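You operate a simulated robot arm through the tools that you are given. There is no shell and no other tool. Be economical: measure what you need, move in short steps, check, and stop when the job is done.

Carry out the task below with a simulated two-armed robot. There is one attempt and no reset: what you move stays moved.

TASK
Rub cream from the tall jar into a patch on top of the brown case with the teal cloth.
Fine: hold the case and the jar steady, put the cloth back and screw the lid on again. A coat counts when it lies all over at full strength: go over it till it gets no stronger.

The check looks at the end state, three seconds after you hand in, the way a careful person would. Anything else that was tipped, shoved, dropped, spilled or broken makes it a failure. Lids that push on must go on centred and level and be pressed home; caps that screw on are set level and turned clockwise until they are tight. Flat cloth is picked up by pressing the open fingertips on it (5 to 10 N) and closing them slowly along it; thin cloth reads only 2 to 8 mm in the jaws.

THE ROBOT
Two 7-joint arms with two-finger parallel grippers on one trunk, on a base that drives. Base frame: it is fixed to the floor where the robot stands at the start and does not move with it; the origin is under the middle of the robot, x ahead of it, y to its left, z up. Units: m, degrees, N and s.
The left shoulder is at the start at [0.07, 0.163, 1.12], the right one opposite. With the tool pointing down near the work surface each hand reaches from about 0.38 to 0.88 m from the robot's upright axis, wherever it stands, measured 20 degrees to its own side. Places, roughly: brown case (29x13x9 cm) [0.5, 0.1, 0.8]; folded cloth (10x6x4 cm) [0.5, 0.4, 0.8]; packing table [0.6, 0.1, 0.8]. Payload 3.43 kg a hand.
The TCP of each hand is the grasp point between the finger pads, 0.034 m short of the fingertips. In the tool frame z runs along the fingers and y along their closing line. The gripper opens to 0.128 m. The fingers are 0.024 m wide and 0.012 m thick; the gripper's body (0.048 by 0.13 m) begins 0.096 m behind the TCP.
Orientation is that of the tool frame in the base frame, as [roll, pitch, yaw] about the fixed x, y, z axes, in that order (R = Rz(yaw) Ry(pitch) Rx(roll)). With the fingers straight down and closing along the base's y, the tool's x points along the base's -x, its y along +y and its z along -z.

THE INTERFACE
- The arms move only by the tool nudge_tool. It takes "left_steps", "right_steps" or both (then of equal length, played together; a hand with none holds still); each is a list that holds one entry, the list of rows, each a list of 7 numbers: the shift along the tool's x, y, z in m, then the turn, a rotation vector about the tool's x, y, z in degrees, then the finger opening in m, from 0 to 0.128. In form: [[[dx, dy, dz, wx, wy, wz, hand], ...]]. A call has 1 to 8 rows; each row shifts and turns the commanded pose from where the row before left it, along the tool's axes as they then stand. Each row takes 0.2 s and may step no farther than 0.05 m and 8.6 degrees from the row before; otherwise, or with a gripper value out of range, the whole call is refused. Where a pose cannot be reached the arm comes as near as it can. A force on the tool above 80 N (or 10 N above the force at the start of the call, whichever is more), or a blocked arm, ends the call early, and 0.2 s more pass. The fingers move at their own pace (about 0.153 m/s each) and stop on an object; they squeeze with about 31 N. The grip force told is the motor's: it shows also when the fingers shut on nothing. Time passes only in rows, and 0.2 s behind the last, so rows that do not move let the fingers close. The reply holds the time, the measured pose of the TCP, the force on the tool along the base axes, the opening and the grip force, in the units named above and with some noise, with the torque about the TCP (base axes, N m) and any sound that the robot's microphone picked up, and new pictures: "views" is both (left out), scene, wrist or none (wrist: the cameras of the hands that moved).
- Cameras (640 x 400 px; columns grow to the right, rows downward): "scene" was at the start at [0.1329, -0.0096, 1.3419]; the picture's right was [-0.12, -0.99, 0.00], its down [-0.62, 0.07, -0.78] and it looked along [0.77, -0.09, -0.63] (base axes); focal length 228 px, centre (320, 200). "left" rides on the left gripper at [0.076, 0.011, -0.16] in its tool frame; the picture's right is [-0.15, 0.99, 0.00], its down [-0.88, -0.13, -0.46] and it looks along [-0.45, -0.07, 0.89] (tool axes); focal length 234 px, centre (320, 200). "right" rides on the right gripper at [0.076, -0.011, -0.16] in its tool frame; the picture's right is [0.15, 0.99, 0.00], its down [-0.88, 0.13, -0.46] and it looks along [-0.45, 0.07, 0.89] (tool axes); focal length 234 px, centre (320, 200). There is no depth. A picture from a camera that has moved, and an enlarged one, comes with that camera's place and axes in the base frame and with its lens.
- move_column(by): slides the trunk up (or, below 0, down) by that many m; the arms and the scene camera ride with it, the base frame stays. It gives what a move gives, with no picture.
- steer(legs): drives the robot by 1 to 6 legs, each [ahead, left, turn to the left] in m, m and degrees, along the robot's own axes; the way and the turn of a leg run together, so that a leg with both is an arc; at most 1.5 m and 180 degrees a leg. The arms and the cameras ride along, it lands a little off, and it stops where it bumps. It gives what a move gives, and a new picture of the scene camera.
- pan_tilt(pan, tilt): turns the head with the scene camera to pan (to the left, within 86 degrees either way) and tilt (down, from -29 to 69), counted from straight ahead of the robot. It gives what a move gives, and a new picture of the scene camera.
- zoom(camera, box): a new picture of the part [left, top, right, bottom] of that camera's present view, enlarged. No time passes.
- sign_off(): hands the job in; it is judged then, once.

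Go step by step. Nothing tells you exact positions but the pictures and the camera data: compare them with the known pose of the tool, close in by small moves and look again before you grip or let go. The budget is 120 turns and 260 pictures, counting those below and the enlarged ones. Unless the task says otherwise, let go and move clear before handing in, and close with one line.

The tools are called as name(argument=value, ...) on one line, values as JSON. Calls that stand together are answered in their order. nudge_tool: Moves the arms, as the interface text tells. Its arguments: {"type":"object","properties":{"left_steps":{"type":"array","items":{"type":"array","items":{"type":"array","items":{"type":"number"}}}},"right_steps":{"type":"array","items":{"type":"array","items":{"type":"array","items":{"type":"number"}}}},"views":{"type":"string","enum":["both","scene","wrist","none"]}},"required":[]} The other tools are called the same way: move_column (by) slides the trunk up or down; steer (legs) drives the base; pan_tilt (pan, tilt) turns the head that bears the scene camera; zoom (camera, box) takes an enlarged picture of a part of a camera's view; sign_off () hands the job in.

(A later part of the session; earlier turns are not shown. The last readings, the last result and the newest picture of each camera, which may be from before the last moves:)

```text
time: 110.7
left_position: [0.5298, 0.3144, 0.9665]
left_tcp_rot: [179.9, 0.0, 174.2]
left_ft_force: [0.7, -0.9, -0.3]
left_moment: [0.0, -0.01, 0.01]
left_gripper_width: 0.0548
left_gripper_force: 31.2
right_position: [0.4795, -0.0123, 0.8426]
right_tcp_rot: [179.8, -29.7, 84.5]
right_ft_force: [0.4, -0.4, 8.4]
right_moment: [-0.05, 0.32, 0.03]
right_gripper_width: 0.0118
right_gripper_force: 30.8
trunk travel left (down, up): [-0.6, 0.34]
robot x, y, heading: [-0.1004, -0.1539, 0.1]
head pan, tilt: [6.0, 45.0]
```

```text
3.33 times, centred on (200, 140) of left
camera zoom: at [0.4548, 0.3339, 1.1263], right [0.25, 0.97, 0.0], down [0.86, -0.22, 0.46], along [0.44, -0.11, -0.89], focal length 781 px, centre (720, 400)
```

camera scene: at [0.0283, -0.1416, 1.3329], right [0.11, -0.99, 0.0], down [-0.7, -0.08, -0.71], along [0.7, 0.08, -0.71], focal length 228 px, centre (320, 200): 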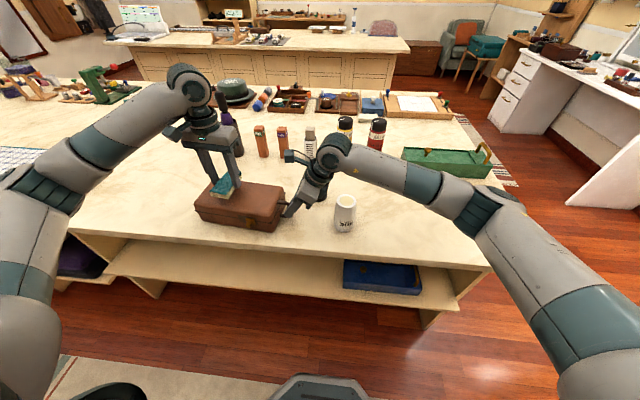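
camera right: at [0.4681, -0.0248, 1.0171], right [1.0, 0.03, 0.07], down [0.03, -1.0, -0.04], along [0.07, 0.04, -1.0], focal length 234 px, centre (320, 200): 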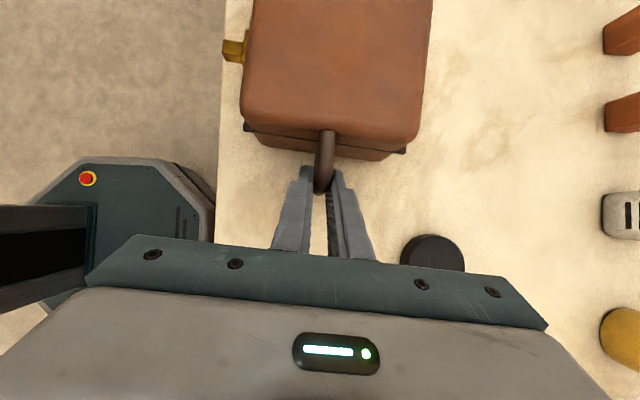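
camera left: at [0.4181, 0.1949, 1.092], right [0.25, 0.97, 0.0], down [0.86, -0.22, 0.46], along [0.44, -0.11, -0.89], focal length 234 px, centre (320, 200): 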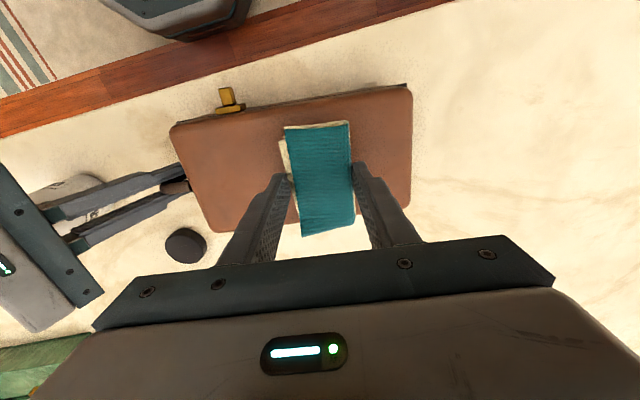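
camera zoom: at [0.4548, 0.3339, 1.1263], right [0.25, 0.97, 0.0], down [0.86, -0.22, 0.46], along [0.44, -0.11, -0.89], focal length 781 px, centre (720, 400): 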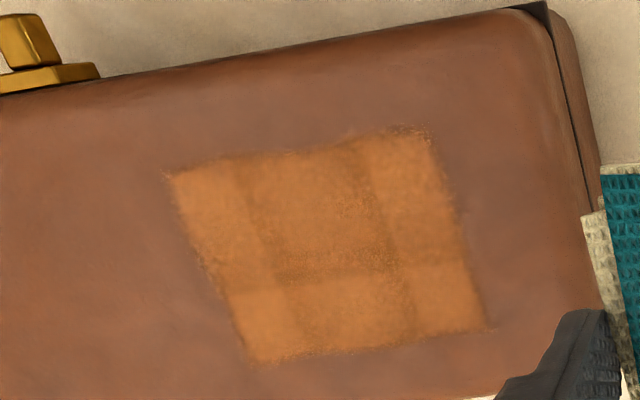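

The coat is building, but the cloth's underside has turned drab – it's running out of cream. I'll reload: release the handle and bring the right hand back to hold the jar first.

nudge_tool(right_steps=[[[0, 0, 0, 0, 0, 0, 0.04], [0, 0, 0, 0, 0, 0, 0.06], [0.005, 0, -0.012, 0, 0, 0, 0.06], [0.0121, -0.0004, -0.0303, 0, 0, 0, 0.06], [0.0171, -0.0004, -0.0423, 0, 0, 0, 0.06], [0.0171, -0.0004, -0.0423, 0, 0, 0, 0.06], [0.0171, -0.0004, -0.0423, 0, 0, 0, 0.06], [0, 0, 0, 0, 0, 0, 0.06]]], views="none")

nudge_tool(right_steps=[[[-0.0359, 0.0052, -0.0208, 0, 0, 0, 0.06], [-0.0359, 0.0052, -0.0208, 0, 0, 0, 0.06], [-0.0359, 0.0052, -0.0208, 0, 0, 0, 0.06], [-0.0359, 0.0052, -0.0208, 0, 0, 0, 0.06], [-0.0359, 0.0052, -0.0208, 0, 0, 0, 0.06], [-0.0359, 0.0052, -0.0208, 0, 0, 0, 0.06], [0, 0, 0, 2.85, 0, -4.9, 0.1], [0, 0, 0, 0, 7.5, 0, 0.1]]], views="none")

nudge_tool(right_steps=[[[0, 0, 0, 0, 7.5, 0, 0.1], [0, 0, 0, 0, 7.5, 0, 0.1], [0, 0, 0, 0, 7.5, 0, 0.1], [-0.0433, 0, 0.025, 0, 0, 0, 0.1], [-0.0433, 0, 0.025, 0, 0, 0, 0.1], [0, 0, 0, 0, 0, 0, 0.1]]])

```text
time: 112.5
left_position: [0.5307, 0.3137, 0.9662]
left_tcp_rot: [180.0, -0.1, 174.1]
left_ft_force: [0.7, -1.2, 0.3]
left_moment: [0.0, 0.03, 0.0]
left_gripper_width: 0.0548
left_gripper_force: 30.9
right_position: [0.4754, -0.0354, 1.0187]
right_tcp_rot: [-180.0, -29.7, 84.4]
right_ft_force: [0.6, -0.3, -0.7]
right_moment: [0.01, -0.02, 0.04]
right_gripper_width: 0.0599
right_gripper_force: 0.0
trunk travel left (down, up): [-0.6, 0.34]
robot x, y, heading: [-0.1008, -0.1517, 0.3]
head pan, tilt: [6.0, 45.0]
```

```text
time: 114.3
left_position: [0.5309, 0.312, 0.9691]
left_tcp_rot: [179.9, 0.1, 174.1]
left_ft_force: [-0.8, -0.9, -0.4]
left_moment: [0.03, -0.01, -0.04]
left_gripper_width: 0.0547
left_gripper_force: 31.5
right_position: [0.4831, -0.2869, 1.0236]
right_tcp_rot: [-179.9, -37.3, 90.1]
right_ft_force: [-0.2, 0.7, 0.4]
right_moment: [0.02, 0.01, 0.01]
right_gripper_width: 0.1
right_gripper_force: 0.1
trunk travel left (down, up): [-0.6, 0.34]
robot x, y, heading: [-0.0985, -0.1529, 0.1]
head pan, tilt: [6.0, 45.0]
```

```text
time: 115.7
left_position: [0.531, 0.3134, 0.9672]
left_tcp_rot: [180.0, 0.0, 174.1]
left_ft_force: [0.1, -0.4, -0.5]
left_moment: [-0.02, 0.02, 0.03]
left_gripper_width: 0.0546
left_gripper_force: 31.3
right_position: [0.4835, -0.2851, 0.9211]
right_tcp_rot: [179.9, -59.5, 90.1]
right_ft_force: [-0.6, -0.6, 0.0]
right_moment: [-0.05, -0.01, 0.02]
right_gripper_width: 0.0999
right_gripper_force: 0.0
trunk travel left (down, up): [-0.6, 0.34]
robot x, y, heading: [-0.1009, -0.151, -0.3]
head pan, tilt: [6.0, 45.0]
camera scene: at [0.0281, -0.1416, 1.3329], right [0.11, -0.99, 0.0], down [-0.7, -0.08, -0.71], along [0.7, 0.07, -0.71], focal length 228 px, centre (320, 200)
camera right: at [0.4716, -0.386, 1.0674], right [0.99, 0.08, 0.13], down [0.13, -0.84, -0.53], along [0.07, 0.54, -0.84], focal length 234 px, centre (320, 200)
```

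scene: 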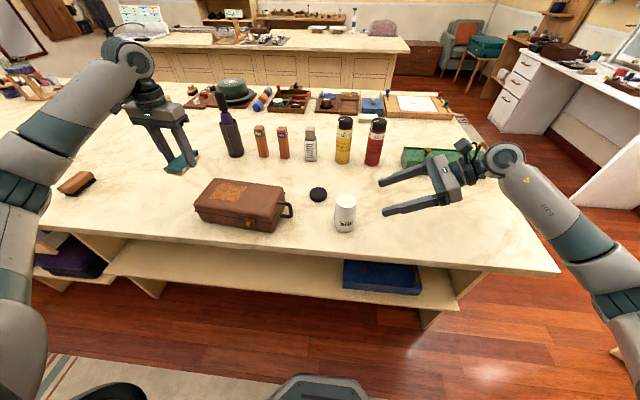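
right: 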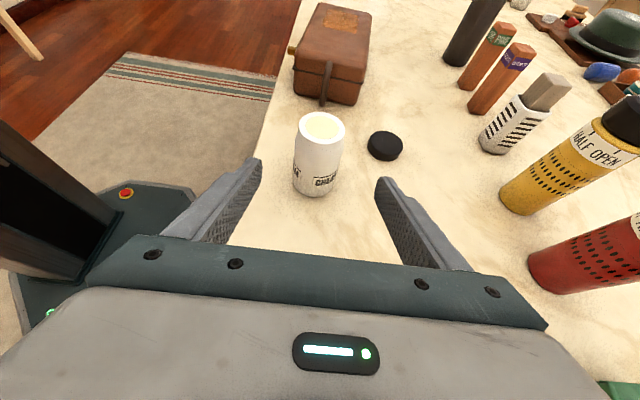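

Jar and case unmoved. Right hand regrips the jar along the same path.

nudge_tool(right_steps=[[[-0.03, -0.002, 0.03, 0, 0, 0, 0.1], [0, 0, 0.05, 0, 0, 0, 0.1], [0, 0, 0.04, 0, 0, 0, 0.1], [0, 0, 0.028, 0, 0, 0, 0.1], [0, 0, 0, 0, 0, 0, 0.08], [0, 0, 0, 0, 0, 0, 0.065], [0, 0, 0, 0, 0, 0, 0.05], [0, 0, 0, 0, 0, 0, 0.03]]], views="wrist")

nudge_tool(left_steps=[[[0, -0.02, -0.03, 0, 0, 0, 0.005], [0, -0.0487, 0, 0, 0, 0, 0.005], [0, -0.0487, 0, 0, 0, 0, 0.005], [0, -0.0487, 0, 0, 0, 0, 0.005], [0, -0.0487, 0, 0, 0, 0, 0.005], [0, -0.0487, 0, 0, 0, 0, 0.005], [0, -0.0487, 0, 0, 0, 0, 0.005], [0, -0.0487, 0, 0, 0, 0, 0.005]]], views="none")

```text
time: 117.5
left_position: [0.5304, 0.3137, 0.9662]
left_tcp_rot: [180.0, -0.1, 174.2]
left_ft_force: [0.4, 0.7, -0.9]
left_moment: [0.04, 0.0, 0.0]
left_gripper_width: 0.0546
left_gripper_force: 31.2
right_position: [0.4802, -0.1753, 0.8227]
right_tcp_rot: [-179.9, -59.6, 90.1]
right_ft_force: [0.4, -1.1, 0.1]
right_moment: [-0.02, -0.04, 0.0]
right_gripper_width: 0.0605
right_gripper_force: 31.2
trunk travel left (down, up): [-0.6, 0.34]
robot x, y, heading: [-0.1022, -0.1529, 0.1]
head pan, tilt: [6.0, 45.0]
camera right: at [0.4693, -0.2753, 0.9678], right [0.99, 0.08, 0.13], down [0.13, -0.84, -0.53], along [0.07, 0.54, -0.84], focal length 234 px, centre (320, 200)
```

right: 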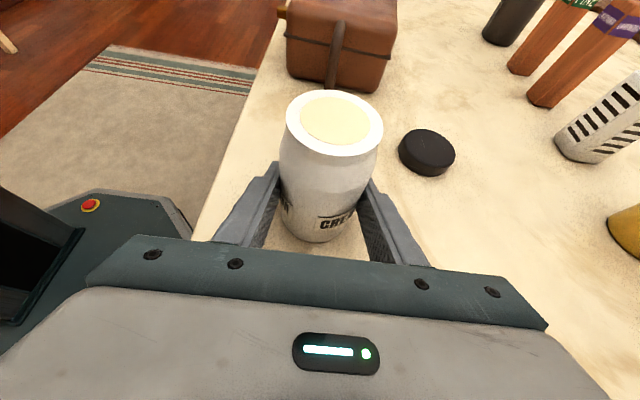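

```text
time: 119.3
left_position: [0.4927, -0.0472, 0.9959]
left_tcp_rot: [179.9, 0.0, 174.1]
left_ft_force: [-0.6, 1.0, -0.2]
left_moment: [0.01, 0.01, 0.0]
left_gripper_width: 0.0548
left_gripper_force: 30.8
right_position: [0.4813, -0.1766, 0.8224]
right_tcp_rot: [-180.0, -59.7, 89.9]
right_ft_force: [0.8, -1.0, -0.7]
right_moment: [-0.05, -0.01, 0.03]
right_gripper_width: 0.0606
right_gripper_force: 31.2
trunk travel left (down, up): [-0.6, 0.34]
robot x, y, heading: [-0.0959, -0.1514, 0.2]
head pan, tilt: [6.0, 45.0]
```

nudge_tool(left_steps=[[[0, -0.0406, 0, 0, 0, 0, 0.005], [0, -0.0406, 0, 0, 0, 0, 0.005], [0, -0.0406, 0, 0, 0, 0, 0.005], [0, 0, 0.04, 0, 0, 0, 0.005], [0, 0, 0.024, 0, 0, 0, 0.005], [0, 0, 0.003, 0, 0, 0, 0.005], [0, 0, 0, 0, 0, 0, 0.005]]], views="none")

```text
time: 120.9
left_position: [0.4827, -0.1657, 0.9301]
left_tcp_rot: [179.9, 0.1, 174.3]
left_ft_force: [-0.7, 1.1, -1.1]
left_moment: [0.02, 0.0, 0.04]
left_gripper_width: 0.0547
left_gripper_force: 30.6
right_position: [0.4798, -0.175, 0.8223]
right_tcp_rot: [180.0, -59.8, 90.0]
right_ft_force: [0.3, 0.4, 0.4]
right_moment: [0.02, -0.01, 0.02]
right_gripper_width: 0.0604
right_gripper_force: 30.5
trunk travel left (down, up): [-0.6, 0.34]
robot x, y, heading: [-0.0988, -0.1523, 0.0]
head pan, tilt: [6.0, 45.0]
```

nudge_tool(left_steps=[[[0, -0.002, 0.0015, 0, 0, 0, 0.005], [0, 0, 0.0015, 0, 0, 0, 0.005], [0, 0, 0, 0, 0, 0, 0.005]]], views="none")

zoom(camera="right", box=[200, 0, 480, 240])

```text
time: 121.7
left_position: [0.4824, -0.1676, 0.9255]
left_tcp_rot: [-179.9, 0.0, 174.3]
left_ft_force: [-1.3, 0.8, -0.7]
left_moment: [0.0, 0.01, -0.01]
left_gripper_width: 0.0548
left_gripper_force: 31.2
right_position: [0.4805, -0.1755, 0.8223]
right_tcp_rot: [-180.0, -59.7, 90.0]
right_ft_force: [0.1, -0.4, -0.3]
right_moment: [-0.01, -0.02, -0.03]
right_gripper_width: 0.0604
right_gripper_force: 31.2
trunk travel left (down, up): [-0.6, 0.34]
robot x, y, heading: [-0.0962, -0.1539, -0.1]
head pan, tilt: [6.0, 45.0]
```

```text
1.67 times, centred on (340, 120) of right
camera zoom: at [0.4694, -0.2755, 0.9678], right [0.99, 0.08, 0.13], down [0.13, -0.84, -0.53], along [0.07, 0.54, -0.84], focal length 390 px, centre (287, 333)
```

zoom: 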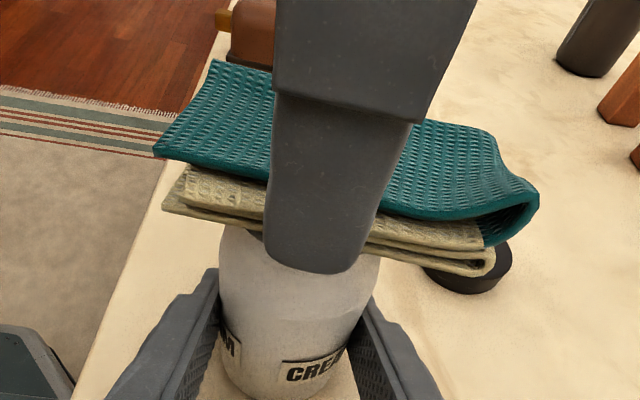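

nudge_tool(left_steps=[[[0, 0, 0.001, 0, 0, 0, 0.005], [0, 0, 0.001, 0, 0, 0, 0.005], [0, 0, 0, 0, 0, 0, 0.005]]], views="none")

zoom(camera="scene", box=[300, 150, 380, 230])

```text
time: 122.5
left_position: [0.4818, -0.1679, 0.9253]
left_tcp_rot: [-180.0, 0.0, 174.3]
left_ft_force: [0.2, 0.8, -0.2]
left_moment: [-0.01, -0.01, 0.01]
left_gripper_width: 0.055
left_gripper_force: 31.1
right_position: [0.4799, -0.1754, 0.8217]
right_tcp_rot: [180.0, -59.8, 90.0]
right_ft_force: [0.7, -0.6, -0.4]
right_moment: [0.03, -0.03, -0.02]
right_gripper_width: 0.0604
right_gripper_force: 31.6
trunk travel left (down, up): [-0.6, 0.34]
robot x, y, heading: [-0.0999, -0.1513, 0.1]
head pan, tilt: [6.0, 45.0]
```

```text
5.00 times, centred on (340, 190) of scene
camera zoom: at [0.0284, -0.142, 1.3328], right [0.11, -0.99, 0.0], down [-0.7, -0.08, -0.71], along [0.7, 0.08, -0.71], focal length 1141 px, centre (220, 250)
```

zoom: 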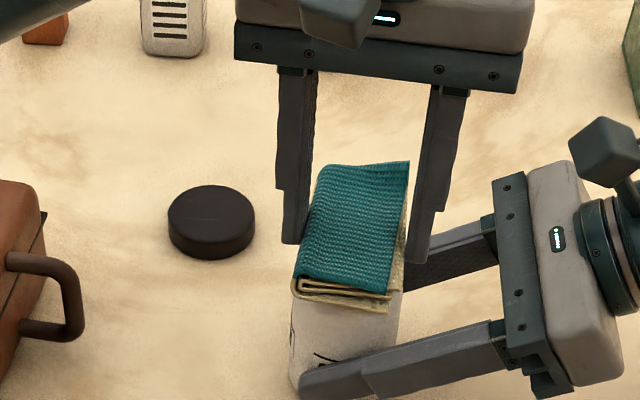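

nudge_tool(left_steps=[[[0, 0, 0.001, 0, 0, 0, 0.005], [0, 0, 0.001, 0, 0, 0, 0.005], [0, 0, 0, 0, 0, 0, 0.005]]], views="none")

```text
time: 123.3
left_position: [0.4814, -0.1686, 0.9225]
left_tcp_rot: [-179.9, 0.1, 174.2]
left_ft_force: [-1.1, 0.5, 12.5]
left_moment: [0.05, -0.04, -0.03]
left_gripper_width: 0.0551
left_gripper_force: 30.7
right_position: [0.4798, -0.1747, 0.8211]
right_tcp_rot: [-180.0, -59.6, 90.0]
right_ft_force: [3.8, 0.0, -3.9]
right_moment: [0.21, -0.13, -0.1]
right_gripper_width: 0.0604
right_gripper_force: 31.0
trunk travel left (down, up): [-0.6, 0.34]
robot x, y, heading: [-0.0975, -0.1503, 0.2]
head pan, tilt: [6.0, 45.0]
```

Contact at 12 N. Lift and check the loading.

nudge_tool(left_steps=[[[0, 0, 0.0005, 0, 0, 0, 0.005], [0, 0, 0, 0, 0, 0, 0.005], [0, 0, -0.02, 0, 0, 0, 0.005], [0, 0, -0.04, 0, 0, 0, 0.005], [0, 0, -0.04, 0, 0, 0, 0.005], [0, 0, 0, 0, 0, 0, 0.005]]], views="none")

zoom(camera="scene", box=[300, 130, 380, 230])

zoom(camera="right", box=[200, 0, 480, 240])

```text
time: 124.7
left_position: [0.4835, -0.168, 1.022]
left_tcp_rot: [179.9, 0.0, 174.1]
left_ft_force: [-0.2, 0.1, -1.0]
left_moment: [0.0, 0.02, 0.02]
left_gripper_width: 0.0548
left_gripper_force: 31.3
right_position: [0.4796, -0.176, 0.8229]
right_tcp_rot: [-180.0, -59.7, 90.1]
right_ft_force: [1.0, 0.9, 0.0]
right_moment: [0.01, -0.06, 0.02]
right_gripper_width: 0.0603
right_gripper_force: 30.8
trunk travel left (down, up): [-0.6, 0.34]
robot x, y, heading: [-0.0998, -0.1472, -0.0]
head pan, tilt: [6.0, 45.0]
```

```text
4.00 times, centred on (340, 180) of scene
camera zoom: at [0.0288, -0.1419, 1.3328], right [0.11, -0.99, 0.0], down [-0.7, -0.08, -0.71], along [0.7, 0.08, -0.71], focal length 913 px, centre (240, 280)
```

zoom: 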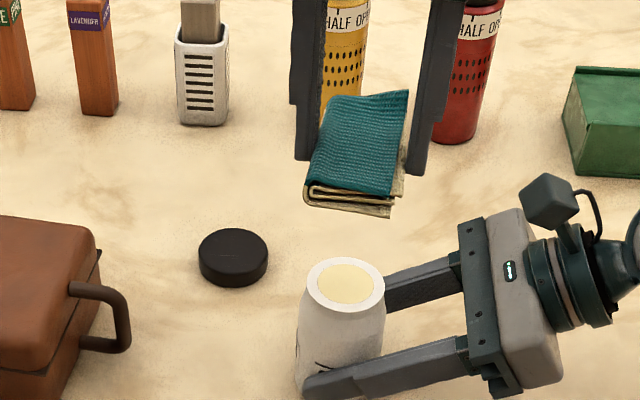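

```text
1.67 times, centred on (340, 120) of right
camera zoom: at [0.4697, -0.2754, 0.9678], right [0.99, 0.08, 0.13], down [0.13, -0.84, -0.53], along [0.07, 0.54, -0.84], focal length 390 px, centre (287, 333)
```

zoom: 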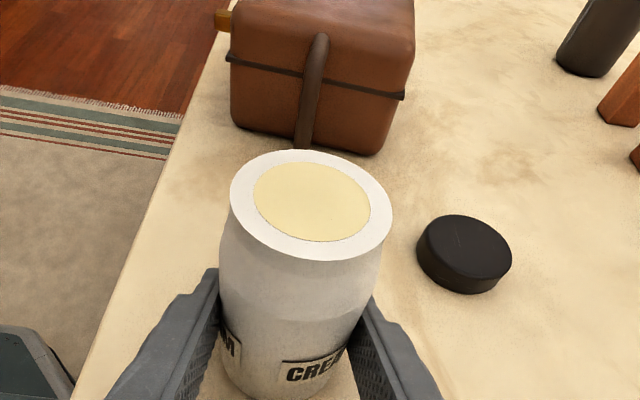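

Loaded again. Park the left hand and send the right hand back to the handle along the same path.

nudge_tool(left_steps=[[[-0.0045, 0.048, 0, 0, 0, 0, 0.005], [-0.0045, 0.048, 0, 0, 0, 0, 0.005], [-0.0045, 0.048, 0, 0, 0, 0, 0.005], [-0.0045, 0.048, 0, 0, 0, 0, 0.005], [0.004, 0.048, 0, 0, 0, 0, 0.005], [0.004, 0.048, 0, 0, 0, 0, 0.005], [0.004, 0.048, 0, 0, 0, 0, 0.005], [0.004, 0.048, 0, 0, 0, 0, 0.005]]], views="none")

nudge_tool(right_steps=[[[0, 0, 0, 0, 0, 0, 0.075], [0, 0, 0, 0, 0, 0, 0.1], [0, 0, 0, 0, 0, 0, 0.1], [0, 0, -0.03, 0, 0, 0, 0.1], [0, 0, -0.04, 0, 0, 0, 0.1], [0, 0, -0.048, 0, 0, 0, 0.1], [0.03, 0.002, -0.03, 0, 0, 0, 0.1], [0, 0, 0, 0, 0, 0, 0.1]]], views="none")

nudge_tool(right_steps=[[[0, 0, 0, 0, -7.5, 0, 0.1], [0, 0, 0, 0, -7.5, 0, 0.1], [0, 0, 0, 0, -7.5, 0, 0.1], [0, 0, 0, 0, -7.5, 0, 0.1], [0.025, 0, -0.0433, 0, 0, 0, 0.06], [0.025, 0, -0.0433, 0, 0, 0, 0.06], [0, 0, 0, -2.85, 0, 4.9, 0.06], [0, 0, 0, 0, 0, 0, 0.06]]], views="none")

nudge_tool(right_steps=[[[0.0359, -0.0052, 0.0208, 0, 0, 0, 0.06], [0.0359, -0.0052, 0.0208, 0, 0, 0, 0.06], [0.0359, -0.0052, 0.0208, 0, 0, 0, 0.06], [0.0359, -0.0052, 0.0208, 0, 0, 0, 0.06], [0.0359, -0.0052, 0.0208, 0, 0, 0, 0.06], [0.0359, -0.0052, 0.0208, 0, 0, 0, 0.06], [0, 0, 0, 0, 0, 0, 0.06]]], views="none")

zoom(camera="right", box=[220, 50, 420, 250])

```text
time: 126.5
left_position: [0.5241, 0.2132, 1.019]
left_tcp_rot: [-179.9, 0.1, 174.1]
left_ft_force: [0.5, 1.5, 0.1]
left_moment: [-0.01, 0.04, -0.02]
left_gripper_width: 0.0548
left_gripper_force: 30.4
right_position: [0.4803, -0.1744, 0.8229]
right_tcp_rot: [180.0, -59.5, 90.0]
right_ft_force: [0.8, 0.6, 1.1]
right_moment: [0.1, 0.02, -0.02]
right_gripper_width: 0.0604
right_gripper_force: 31.2
trunk travel left (down, up): [-0.6, 0.34]
robot x, y, heading: [-0.1005, -0.1471, -0.1]
head pan, tilt: [6.0, 45.0]
```

```text
time: 128.3
left_position: [0.5236, 0.2111, 1.0223]
left_tcp_rot: [-179.9, 0.0, 174.2]
left_ft_force: [0.1, 0.2, 0.0]
left_moment: [0.01, 0.01, -0.05]
left_gripper_width: 0.0548
left_gripper_force: 31.3
right_position: [0.4814, -0.2873, 0.9247]
right_tcp_rot: [179.9, -59.7, 90.0]
right_ft_force: [0.5, -0.3, -0.1]
right_moment: [-0.01, 0.0, 0.04]
right_gripper_width: 0.1003
right_gripper_force: 0.1
trunk travel left (down, up): [-0.6, 0.34]
robot x, y, heading: [-0.1017, -0.1501, 0.0]
head pan, tilt: [6.0, 45.0]
```

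```text
time: 130.1
left_position: [0.5247, 0.2109, 1.0226]
left_tcp_rot: [179.9, 0.1, 174.3]
left_ft_force: [-0.2, -0.3, 0.3]
left_moment: [0.03, -0.01, 0.0]
left_gripper_width: 0.055
left_gripper_force: 31.1
right_position: [0.4826, -0.2856, 1.0224]
right_tcp_rot: [-180.0, -29.7, 84.4]
right_ft_force: [0.5, 0.0, -0.6]
right_moment: [-0.01, 0.01, 0.01]
right_gripper_width: 0.0597
right_gripper_force: 0.2
trunk travel left (down, up): [-0.6, 0.34]
robot x, y, heading: [-0.0965, -0.1503, 0.0]
head pan, tilt: [6.0, 45.0]
```

```text
time: 131.7
left_position: [0.5237, 0.2105, 1.0225]
left_tcp_rot: [180.0, 0.0, 174.1]
left_ft_force: [0.5, -0.2, 0.0]
left_moment: [0.03, -0.01, -0.01]
left_gripper_width: 0.0546
left_gripper_force: 31.4
right_position: [0.4748, -0.0354, 1.0185]
right_tcp_rot: [179.9, -29.7, 84.4]
right_ft_force: [0.0, -0.3, -0.1]
right_moment: [0.04, -0.01, 0.01]
right_gripper_width: 0.0601
right_gripper_force: 0.0
trunk travel left (down, up): [-0.6, 0.34]
robot x, y, heading: [-0.0998, -0.1469, 0.2]
head pan, tilt: [6.0, 45.0]
```

```text
2.00 times, centred on (320, 150) of right
camera zoom: at [0.4624, -0.0491, 1.1942], right [1.0, 0.03, 0.07], down [0.03, -1.0, -0.04], along [0.07, 0.04, -1.0], focal length 468 px, centre (320, 300)
```

zoom: 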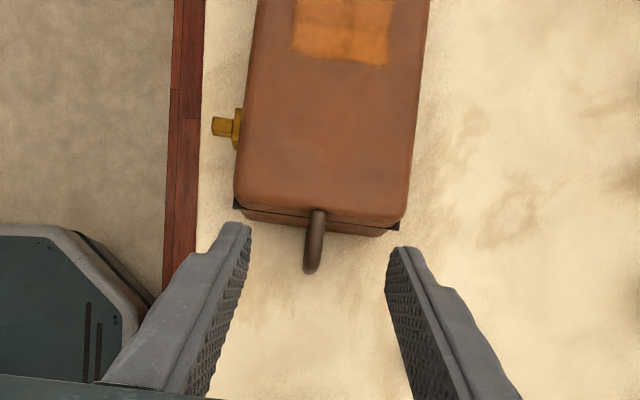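

The case hasn't moved. Same descent and close.

nudge_tool(right_steps=[[[-0.0171, 0.0004, 0.0423, 0, 0, 0, 0.06], [-0.0171, 0.0004, 0.0423, 0, 0, 0, 0.06], [-0.0171, 0.0004, 0.0423, 0, 0, 0, 0.06], [-0.0121, 0.0004, 0.0303, 0, 0, 0, 0.06], [-0.005, 0.001, 0.012, 0, 0, 0, 0.06], [0, 0, 0, 0, 0, 0, 0.04], [0, 0, 0, 0, 0, 0, 0.025], [0, 0, 0, 0, 0, 0, 0.015]]], views="none")

nudge_tool(right_steps=[[[0, 0, 0, 0, 0, 0, 0.01], [0, 0, 0, 0, 0, 0, 0.005], [0, 0, 0, 0, 0, 0, 0.002]]], views="none")

nudge_tool(left_steps=[[[0.03, -0.01, 0.02, 0, 0, 0, 0.005], [0, -0.01, 0.04, 0, 0, 0, 0.005], [0, 0, 0.04, 0, 0, 0, 0.005], [0, 0, 0.015, 0, 0, 0, 0.005], [0, 0, 0, 0, 0, 0, 0.005]]], views="none")

zoom(camera="scene", box=[190, 150, 310, 240])

```text
time: 133.5
left_position: [0.5252, 0.21, 1.021]
left_tcp_rot: [180.0, 0.0, 174.2]
left_ft_force: [0.2, 0.6, 0.1]
left_moment: [-0.04, 0.02, -0.01]
left_gripper_width: 0.0548
left_gripper_force: 30.7
right_position: [0.4795, -0.0126, 0.8409]
right_tcp_rot: [-179.9, -29.8, 84.4]
right_ft_force: [0.8, -0.1, 0.0]
right_moment: [-0.01, -0.02, -0.03]
right_gripper_width: 0.0147
right_gripper_force: 0.0
trunk travel left (down, up): [-0.6, 0.34]
robot x, y, heading: [-0.0994, -0.1524, 0.0]
head pan, tilt: [6.0, 45.0]
```

```text
time: 134.3
left_position: [0.5235, 0.2119, 1.0215]
left_tcp_rot: [179.9, 0.0, 174.1]
left_ft_force: [-0.4, -0.4, -1.1]
left_moment: [-0.01, 0.0, 0.01]
left_gripper_width: 0.0548
left_gripper_force: 30.9
right_position: [0.4812, -0.0125, 0.8393]
right_tcp_rot: [180.0, -29.7, 84.4]
right_ft_force: [0.7, -0.9, 0.5]
right_moment: [0.13, 0.18, -0.02]
right_gripper_width: 0.0117
right_gripper_force: 31.4
trunk travel left (down, up): [-0.6, 0.34]
robot x, y, heading: [-0.0972, -0.1523, 0.1]
head pan, tilt: [6.0, 45.0]
```

```text
time: 135.5
left_position: [0.4904, 0.196, 0.9066]
left_tcp_rot: [179.9, 0.0, 174.2]
left_ft_force: [0.2, 0.2, -0.2]
left_moment: [0.0, -0.01, -0.02]
left_gripper_width: 0.0548
left_gripper_force: 31.4
right_position: [0.4787, -0.0129, 0.8401]
right_tcp_rot: [179.9, -29.7, 84.4]
right_ft_force: [1.2, 0.1, 0.8]
right_moment: [-0.06, 0.23, 0.0]
right_gripper_width: 0.0116
right_gripper_force: 31.4
trunk travel left (down, up): [-0.6, 0.34]
robot x, y, heading: [-0.1011, -0.1497, 0.3]
head pan, tilt: [6.0, 45.0]
```

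```text
4.44 times, centred on (250, 195) of scene
camera zoom: at [0.0284, -0.1417, 1.3328], right [0.11, -0.99, 0.0], down [-0.7, -0.08, -0.71], along [0.7, 0.08, -0.71], focal length 1014 px, centre (631, 222)
```

zoom: 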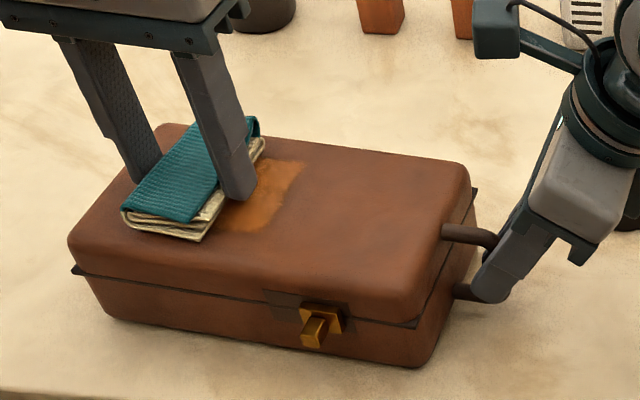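

nudge_tool(left_steps=[[[0, 0, 0.002, 0, 0, 0, 0.005], [0, 0, 0.001, 0, 0, 0, 0.005], [0, 0, 0, 0, 0, 0, 0.005]]], views="none")

```text
time: 136.3
left_position: [0.4911, 0.1964, 0.9052]
left_tcp_rot: [180.0, 0.0, 174.1]
left_ft_force: [0.2, 0.2, 0.7]
left_moment: [0.0, -0.01, 0.01]
left_gripper_width: 0.0547
left_gripper_force: 31.0
right_position: [0.4805, -0.012, 0.8402]
right_tcp_rot: [-180.0, -29.6, 84.3]
right_ft_force: [1.1, 0.9, 0.6]
right_moment: [0.04, 0.22, -0.03]
right_gripper_width: 0.0117
right_gripper_force: 31.5
trunk travel left (down, up): [-0.6, 0.34]
robot x, y, heading: [-0.1021, -0.1491, 0.2]
head pan, tilt: [6.0, 45.0]
```

nudge_tool(left_steps=[[[0, 0, 0.001, 0, 0, 0, 0.005], [0, 0, 0.001, 0, 0, 0, 0.005], [0, 0, 0, 0, 0, 0, 0.005]]], views="none")

zoom(camera="scene", box=[200, 155, 260, 205])

```text
time: 137.1
left_position: [0.4899, 0.1958, 0.9032]
left_tcp_rot: [-180.0, 0.1, 174.1]
left_ft_force: [0.8, -0.3, 16.6]
left_moment: [0.0, 0.08, -0.05]
left_gripper_width: 0.0549
left_gripper_force: 30.9
right_position: [0.4787, -0.0129, 0.84]
right_tcp_rot: [179.9, -29.6, 84.4]
right_ft_force: [0.8, 4.3, -2.1]
right_moment: [0.12, 0.18, -0.1]
right_gripper_width: 0.0118
right_gripper_force: 31.2
trunk travel left (down, up): [-0.6, 0.34]
robot x, y, heading: [-0.0959, -0.15, -0.2]
head pan, tilt: [6.0, 45.0]
```

```text
8.00 times, centred on (230, 180) of scene
camera zoom: at [0.0274, -0.1422, 1.3331], right [0.11, -0.99, 0.0], down [-0.7, -0.08, -0.71], along [0.7, 0.08, -0.71], focal length 1825 px, centre (1040, 360)
```

zoom: 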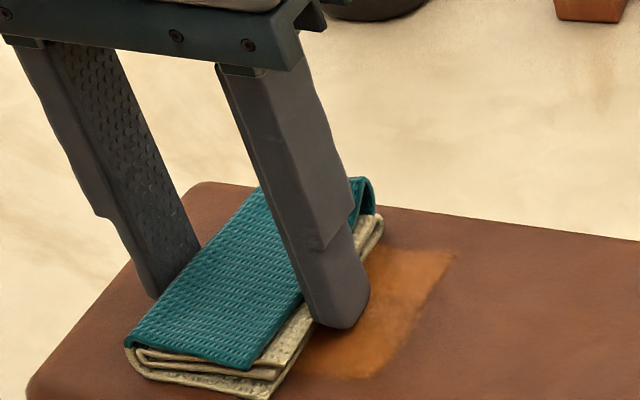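

The tips are now nearly flush with the pad. I'll regrip it 6 mm higher while it rests on the case.

nudge_tool(left_steps=[[[0, 0, -0.001, 0, 0, 0, 0.005], [0, 0, 0, 0, 0, 0, 0.062], [0, 0, -0.003, 0, 0, 0, 0.062], [0, 0, -0.003, 0, 0, 0, 0.062], [0, 0, 0, 0, 0, 0, 0.05], [0, 0, 0, 0, 0, 0, 0.03], [0, 0, 0, 0, 0, 0, 0.005], [0, 0, 0, 0, 0, 0, 0.005]]], views="none")

zoom(camera="scene", box=[200, 155, 260, 205])

```text
time: 138.9
left_position: [0.4912, 0.1957, 0.9092]
left_tcp_rot: [-180.0, 0.1, 174.2]
left_ft_force: [0.2, 0.2, 0.1]
left_moment: [0.01, 0.03, 0.01]
left_gripper_width: 0.0548
left_gripper_force: 31.2
right_position: [0.4799, -0.0126, 0.8418]
right_tcp_rot: [179.9, -29.8, 84.3]
right_ft_force: [0.6, -1.4, 0.6]
right_moment: [-0.2, 0.19, -0.03]
right_gripper_width: 0.0119
right_gripper_force: 30.4
trunk travel left (down, up): [-0.6, 0.34]
robot x, y, heading: [-0.0974, -0.1519, 0.1]
head pan, tilt: [6.0, 45.0]
```

```text
8.00 times, centred on (230, 180) of scene
camera zoom: at [0.0285, -0.142, 1.3329], right [0.11, -0.99, 0.0], down [-0.7, -0.08, -0.71], along [0.7, 0.08, -0.71], focal length 1825 px, centre (1040, 360)
```

zoom: 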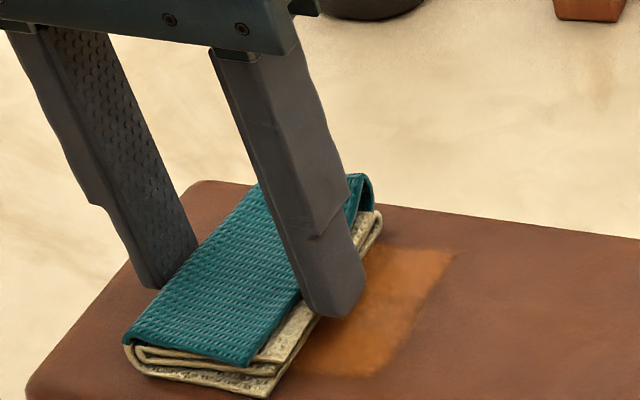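

Now press about 1 mm and rub with moderate force.

nudge_tool(left_steps=[[[0, 0.012, 0.0012, 0, 0, 0, 0.005], [0, 0.012, 0.0002, 0, 0, 0, 0.005], [0, -0.02, -0.0002, 0, 0, 0, 0.005], [0, -0.02, -0.0002, 0, 0, 0, 0.005], [0, -0.02, -0.0002, 0, 0, 0, 0.005], [0, -0.02, -0.0001, 0, 0, 0, 0.005], [0, -0.015, 0, 0, 0, 0, 0.005], [0, 0.015, 0, 0, 0, 0, 0.005]]], views="none")

nudge_tool(left_steps=[[[0, 0.02, 0.0001, 0, 0, 0, 0.005], [0, 0.02, 0.0002, 0, 0, 0, 0.005], [0, 0.02, 0.0002, 0, 0, 0, 0.005], [0, 0.02, 0.0002, 0, 0, 0, 0.005], [0, -0.02, -0.0002, 0, 0, 0, 0.005], [0, -0.02, -0.0002, 0, 0, 0, 0.005], [0, -0.02, -0.0002, 0, 0, 0, 0.005], [0, -0.02, -0.0001, 0, 0, 0, 0.005]]], views="none")

nudge_tool(left_steps=[[[0.006, 0, 0, 0, 0, 0, 0.005], [0, 0.02, 0.0001, 0, 0, 0, 0.005], [0, 0.02, 0.0002, 0, 0, 0, 0.005], [0, 0.02, 0.0002, 0, 0, 0, 0.005], [0, 0.02, 0.0002, 0, 0, 0, 0.005], [0, -0.02, -0.0002, 0, 0, 0, 0.005], [0, -0.02, -0.0002, 0, 0, 0, 0.005], [0, -0.02, -0.0002, 0, 0, 0, 0.005]]], views="none")

nudge_tool(left_steps=[[[0, 0.02, 0.0002, 0, 0, 0, 0.005], [0, 0.02, 0.0002, 0, 0, 0, 0.005], [0, 0.02, 0.0002, 0, 0, 0, 0.005], [0, 0, -0.03, 0, 0, 0, 0.005], [-0.03, 0, -0.035, 0, 0, 0, 0.005], [0, 0.045, 0, 0, 0, 0, 0.005], [0, 0.045, 0, 0, 0, 0, 0.005], [0, 0, 0, 0, 0, 0, 0.005]]], views="none")

zoom(camera="scene", box=[190, 150, 270, 220])

zoom(camera="left", box=[120, 80, 280, 200])

```text
time: 140.7
left_position: [0.4853, 0.1419, 0.9089]
left_tcp_rot: [-179.9, 0.0, 174.0]
left_ft_force: [-0.1, 0.5, -0.8]
left_moment: [0.0, 0.02, -0.01]
left_gripper_width: 0.0549
left_gripper_force: 31.2
right_position: [0.4799, -0.0122, 0.8409]
right_tcp_rot: [179.9, -29.7, 84.4]
right_ft_force: [0.5, 0.7, 0.6]
right_moment: [0.23, 0.12, -0.04]
right_gripper_width: 0.0116
right_gripper_force: 30.8
trunk travel left (down, up): [-0.6, 0.34]
robot x, y, heading: [-0.0956, -0.1513, -0.2]
head pan, tilt: [6.0, 45.0]
```

```text
time: 142.5
left_position: [0.4855, 0.142, 0.9098]
left_tcp_rot: [179.9, -0.1, 174.2]
left_ft_force: [-0.5, -0.6, -0.3]
left_moment: [0.01, -0.02, 0.03]
left_gripper_width: 0.055
left_gripper_force: 31.6
right_position: [0.48, -0.0117, 0.8407]
right_tcp_rot: [179.9, -29.7, 84.4]
right_ft_force: [0.2, 0.2, 1.4]
right_moment: [-0.4, 0.38, 0.04]
right_gripper_width: 0.0116
right_gripper_force: 31.1
trunk travel left (down, up): [-0.6, 0.34]
robot x, y, heading: [-0.1028, -0.1464, 0.3]
head pan, tilt: [6.0, 45.0]
```

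```text
time: 144.3
left_position: [0.4798, 0.1612, 0.9085]
left_tcp_rot: [-179.9, -0.1, 174.1]
left_ft_force: [-0.1, 2.5, 7.1]
left_moment: [0.07, -0.13, 0.03]
left_gripper_width: 0.0548
left_gripper_force: 30.3
right_position: [0.4794, -0.0135, 0.8409]
right_tcp_rot: [179.9, -29.6, 84.3]
right_ft_force: [-0.4, -2.9, 0.0]
right_moment: [0.34, 0.31, 0.11]
right_gripper_width: 0.0119
right_gripper_force: 30.5
trunk travel left (down, up): [-0.6, 0.34]
robot x, y, heading: [-0.1012, -0.1488, 0.3]
head pan, tilt: [6.0, 45.0]
```

```text
time: 146.1
left_position: [0.5281, 0.3096, 0.9739]
left_tcp_rot: [-180.0, 0.0, 174.1]
left_ft_force: [-0.6, -0.1, -0.9]
left_moment: [0.02, 0.01, 0.02]
left_gripper_width: 0.0545
left_gripper_force: 31.2
right_position: [0.4795, -0.0133, 0.8404]
right_tcp_rot: [-180.0, -29.7, 84.3]
right_ft_force: [-0.1, -0.9, -0.5]
right_moment: [0.32, 0.19, 0.07]
right_gripper_width: 0.0117
right_gripper_force: 31.3
trunk travel left (down, up): [-0.6, 0.34]
robot x, y, heading: [-0.101, -0.1508, 0.1]
head pan, tilt: [6.0, 45.0]
```

```text
5.71 times, centred on (230, 185) of scene
camera zoom: at [0.0283, -0.1419, 1.3329], right [0.11, -0.99, 0.0], down [-0.7, -0.08, -0.71], along [0.7, 0.08, -0.71], focal length 1304 px, centre (834, 286)
```

zoom: 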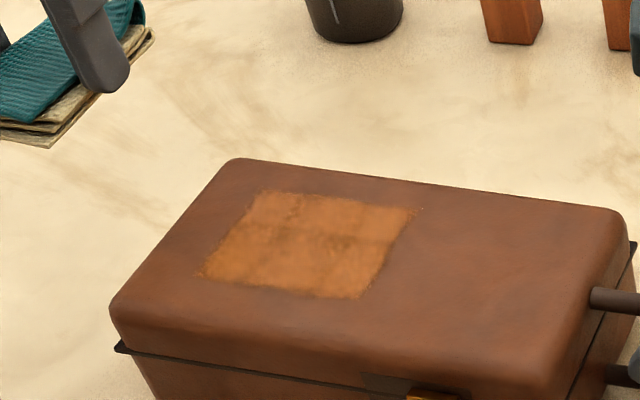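

```text
3.33 times, centred on (200, 140) of left
camera zoom: at [0.4529, 0.3295, 1.133], right [0.25, 0.97, 0.0], down [0.86, -0.22, 0.46], along [0.44, -0.11, -0.89], focal length 781 px, centre (720, 400)
```

zoom: 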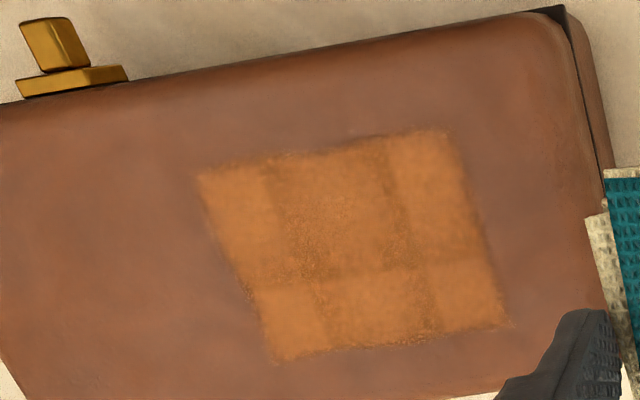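

Contact was light on that pass. Going again about 1.5 mm deeper, with strokes centred on the weaker middle.

nudge_tool(left_steps=[[[0, -0.045, 0, 0, 0, 0, 0.005], [0, -0.045, 0, 0, 0, 0, 0.005], [0.026, 0, 0.035, 0, 0, 0, 0.005], [0, 0, 0.03, 0, 0, 0, 0.005], [0, 0, 0.0015, 0, 0, 0, 0.005], [0, -0.015, 0, 0, 0, 0, 0.005], [0, -0.015, 0, 0, 0, 0, 0.005], [0, -0.015, 0, 0, 0, 0, 0.005]]], views="none")

nudge_tool(left_steps=[[[0, -0.015, 0, 0, 0, 0, 0.005], [0, -0.015, 0, 0, 0, 0, 0.005], [0, 0.015, 0, 0, 0, 0, 0.005], [0, 0.015, 0, 0, 0, 0, 0.005], [0, 0.015, 0, 0, 0, 0, 0.005], [0, 0.015, 0, 0, 0, 0, 0.005], [0, 0.015, 0, 0, 0, 0, 0.005], [0, 0.015, 0, 0, 0, 0, 0.005]]], views="none")

nudge_tool(left_steps=[[[0, -0.015, 0, 0, 0, 0, 0.005], [0, -0.015, 0, 0, 0, 0, 0.005], [0, -0.015, 0, 0, 0, 0, 0.005], [0, -0.015, 0, 0, 0, 0, 0.005], [0, 0.015, 0, 0, 0, 0, 0.005], [0, 0.015, 0, 0, 0, 0, 0.005], [0, -0.015, 0, 0, 0, 0, 0.005], [0, 0, 0, 0, 0, 0, 0.005]]], views="none")

```text
time: 147.9
left_position: [0.4863, 0.1762, 0.9082]
left_tcp_rot: [-180.0, 0.0, 174.3]
left_ft_force: [1.7, 8.4, 21.2]
left_moment: [0.3, -0.07, -0.01]
left_gripper_width: 0.0546
left_gripper_force: 31.2
right_position: [0.4799, -0.0128, 0.8401]
right_tcp_rot: [179.9, -29.6, 84.4]
right_ft_force: [-1.1, -4.2, -4.3]
right_moment: [0.89, 0.19, -0.01]
right_gripper_width: 0.0117
right_gripper_force: 30.9
trunk travel left (down, up): [-0.6, 0.34]
robot x, y, heading: [-0.1022, -0.1506, 0.1]
head pan, tilt: [6.0, 45.0]
```

```text
time: 149.7
left_position: [0.4916, 0.2355, 0.9073]
left_tcp_rot: [179.8, 0.0, 174.2]
left_ft_force: [-1.8, -10.7, 26.6]
left_moment: [-0.68, -0.09, -0.11]
left_gripper_width: 0.0549
left_gripper_force: 30.9
right_position: [0.4793, -0.0128, 0.8426]
right_tcp_rot: [179.9, -29.9, 84.5]
right_ft_force: [-1.6, 11.2, -1.5]
right_moment: [0.13, 0.7, 0.0]
right_gripper_width: 0.0115
right_gripper_force: 30.8
trunk travel left (down, up): [-0.6, 0.34]
robot x, y, heading: [-0.1033, -0.1494, 0.2]
head pan, tilt: [6.0, 45.0]
```

```text
time: 151.5
left_position: [0.4867, 0.1927, 0.9073]
left_tcp_rot: [180.0, 0.1, 174.2]
left_ft_force: [2.6, 14.1, 28.3]
left_moment: [0.44, -0.11, 0.04]
left_gripper_width: 0.055
left_gripper_force: 31.0
right_position: [0.4786, -0.0137, 0.8417]
right_tcp_rot: [179.9, -29.5, 84.5]
right_ft_force: [-2.3, -7.0, -3.6]
right_moment: [0.39, 0.39, 0.01]
right_gripper_width: 0.0117
right_gripper_force: 31.3
trunk travel left (down, up): [-0.6, 0.34]
robot x, y, heading: [-0.1004, -0.1519, 0.1]
head pan, tilt: [6.0, 45.0]
```

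Good contact at 20–28 N. Two more full passes, then look.

nudge_tool(left_steps=[[[0, -0.015, 0, 0, 0, 0, 0.005], [0, -0.015, 0, 0, 0, 0, 0.005], [0, -0.015, 0, 0, 0, 0, 0.005], [0, -0.01, 0, 0, 0, 0, 0.005], [0.008, 0, 0, 0, 0, 0, 0.005], [0, 0.015, 0, 0, 0, 0, 0.005], [0, 0.015, 0, 0, 0, 0, 0.005], [0, 0.015, 0, 0, 0, 0, 0.005]]], views="none")

nudge_tool(left_steps=[[[0, 0.015, 0, 0, 0, 0, 0.005], [0, 0.015, 0, 0, 0, 0, 0.005], [-0.014, 0, 0, 0, 0, 0, 0.005], [0, -0.015, 0, 0, 0, 0, 0.005], [0, -0.015, 0, 0, 0, 0, 0.005], [0, -0.015, 0, 0, 0, 0, 0.005], [0, -0.015, 0, 0, 0, 0, 0.005], [0, -0.01, 0, 0, 0, 0, 0.005]]], views="none")

nudge_tool(left_steps=[[[0.006, 0, 0, 0, 0, 0, 0.005], [0, 0.02, 0, 0, 0, 0, 0.005], [0, 0.02, 0, 0, 0, 0, 0.005], [0, 0, -0.03, 0, 0, 0, 0.005], [-0.03, 0, -0.035, 0, 0, 0, 0.005], [0, 0.048, 0, 0, 0, 0, 0.005], [0, 0.048, 0, 0, 0, 0, 0.005], [0, 0.03, 0, 0, 0, 0, 0.005]]], views="none")

zoom(camera="scene", box=[190, 150, 270, 220])

zoom(camera="left", box=[120, 80, 280, 200])

```text
time: 153.3
left_position: [0.4786, 0.1814, 0.9072]
left_tcp_rot: [-180.0, 0.1, 174.1]
left_ft_force: [-2.5, -10.8, 24.8]
left_moment: [-0.51, 0.13, -0.01]
left_gripper_width: 0.0547
left_gripper_force: 30.9
right_position: [0.4785, -0.0128, 0.8421]
right_tcp_rot: [179.9, -29.7, 84.4]
right_ft_force: [0.6, 9.0, -4.9]
right_moment: [-0.1, 0.31, -0.08]
right_gripper_width: 0.0119
right_gripper_force: 30.7
trunk travel left (down, up): [-0.6, 0.34]
robot x, y, heading: [-0.1002, -0.1514, 0.1]
head pan, tilt: [6.0, 45.0]
```

```text
time: 155.1
left_position: [0.4893, 0.1399, 0.9059]
left_tcp_rot: [-180.0, 0.0, 174.2]
left_ft_force: [1.1, 7.2, 15.9]
left_moment: [0.36, -0.12, -0.01]
left_gripper_width: 0.0548
left_gripper_force: 30.9
right_position: [0.4791, -0.0136, 0.841]
right_tcp_rot: [179.8, -29.7, 84.4]
right_ft_force: [-2.4, -7.8, 0.6]
right_moment: [-0.67, 0.34, 0.05]
right_gripper_width: 0.0115
right_gripper_force: 31.5
trunk travel left (down, up): [-0.6, 0.34]
robot x, y, heading: [-0.0956, -0.1513, 0.3]
head pan, tilt: [6.0, 45.0]
```

```text
time: 156.9
left_position: [0.5316, 0.3018, 0.9714]
left_tcp_rot: [-179.9, 0.0, 174.1]
left_ft_force: [0.4, 0.3, -0.7]
left_moment: [-0.03, -0.03, -0.01]
left_gripper_width: 0.0548
left_gripper_force: 31.4
right_position: [0.48, -0.0122, 0.842]
right_tcp_rot: [179.9, -29.6, 84.4]
right_ft_force: [0.9, 2.1, 7.2]
right_moment: [-0.03, 0.13, -0.12]
right_gripper_width: 0.0118
right_gripper_force: 31.1
trunk travel left (down, up): [-0.6, 0.34]
robot x, y, heading: [-0.1026, -0.1528, 0.1]
head pan, tilt: [6.0, 45.0]
```

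```text
5.71 times, centred on (230, 185) of scene
camera zoom: at [0.0276, -0.1413, 1.333], right [0.11, -0.99, 0.0], down [-0.7, -0.08, -0.71], along [0.7, 0.07, -0.71], focal length 1304 px, centre (834, 286)
```

zoom: 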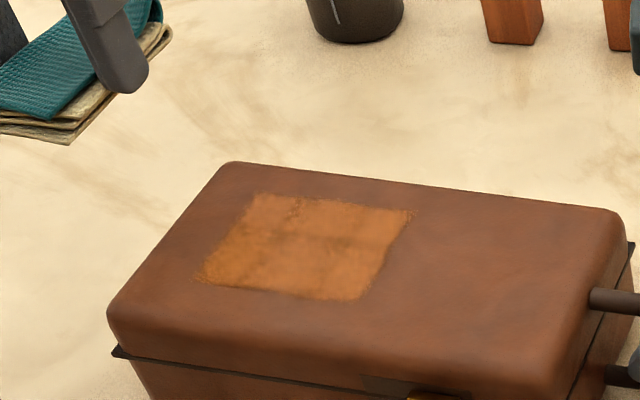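

```text
3.33 times, centred on (200, 140) of left
camera zoom: at [0.4557, 0.3224, 1.1311], right [0.25, 0.97, 0.0], down [0.86, -0.22, 0.46], along [0.44, -0.11, -0.89], focal length 781 px, centre (720, 400)
```

zoom: 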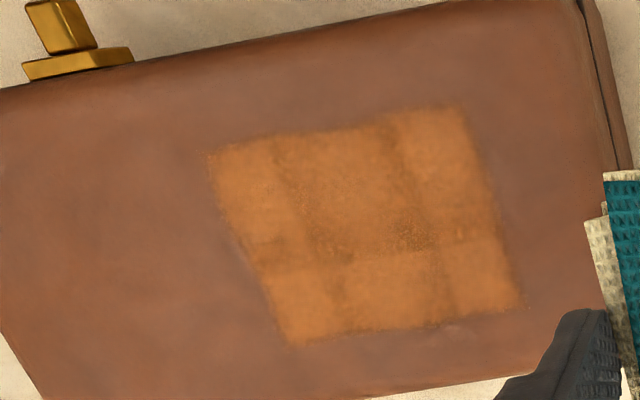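

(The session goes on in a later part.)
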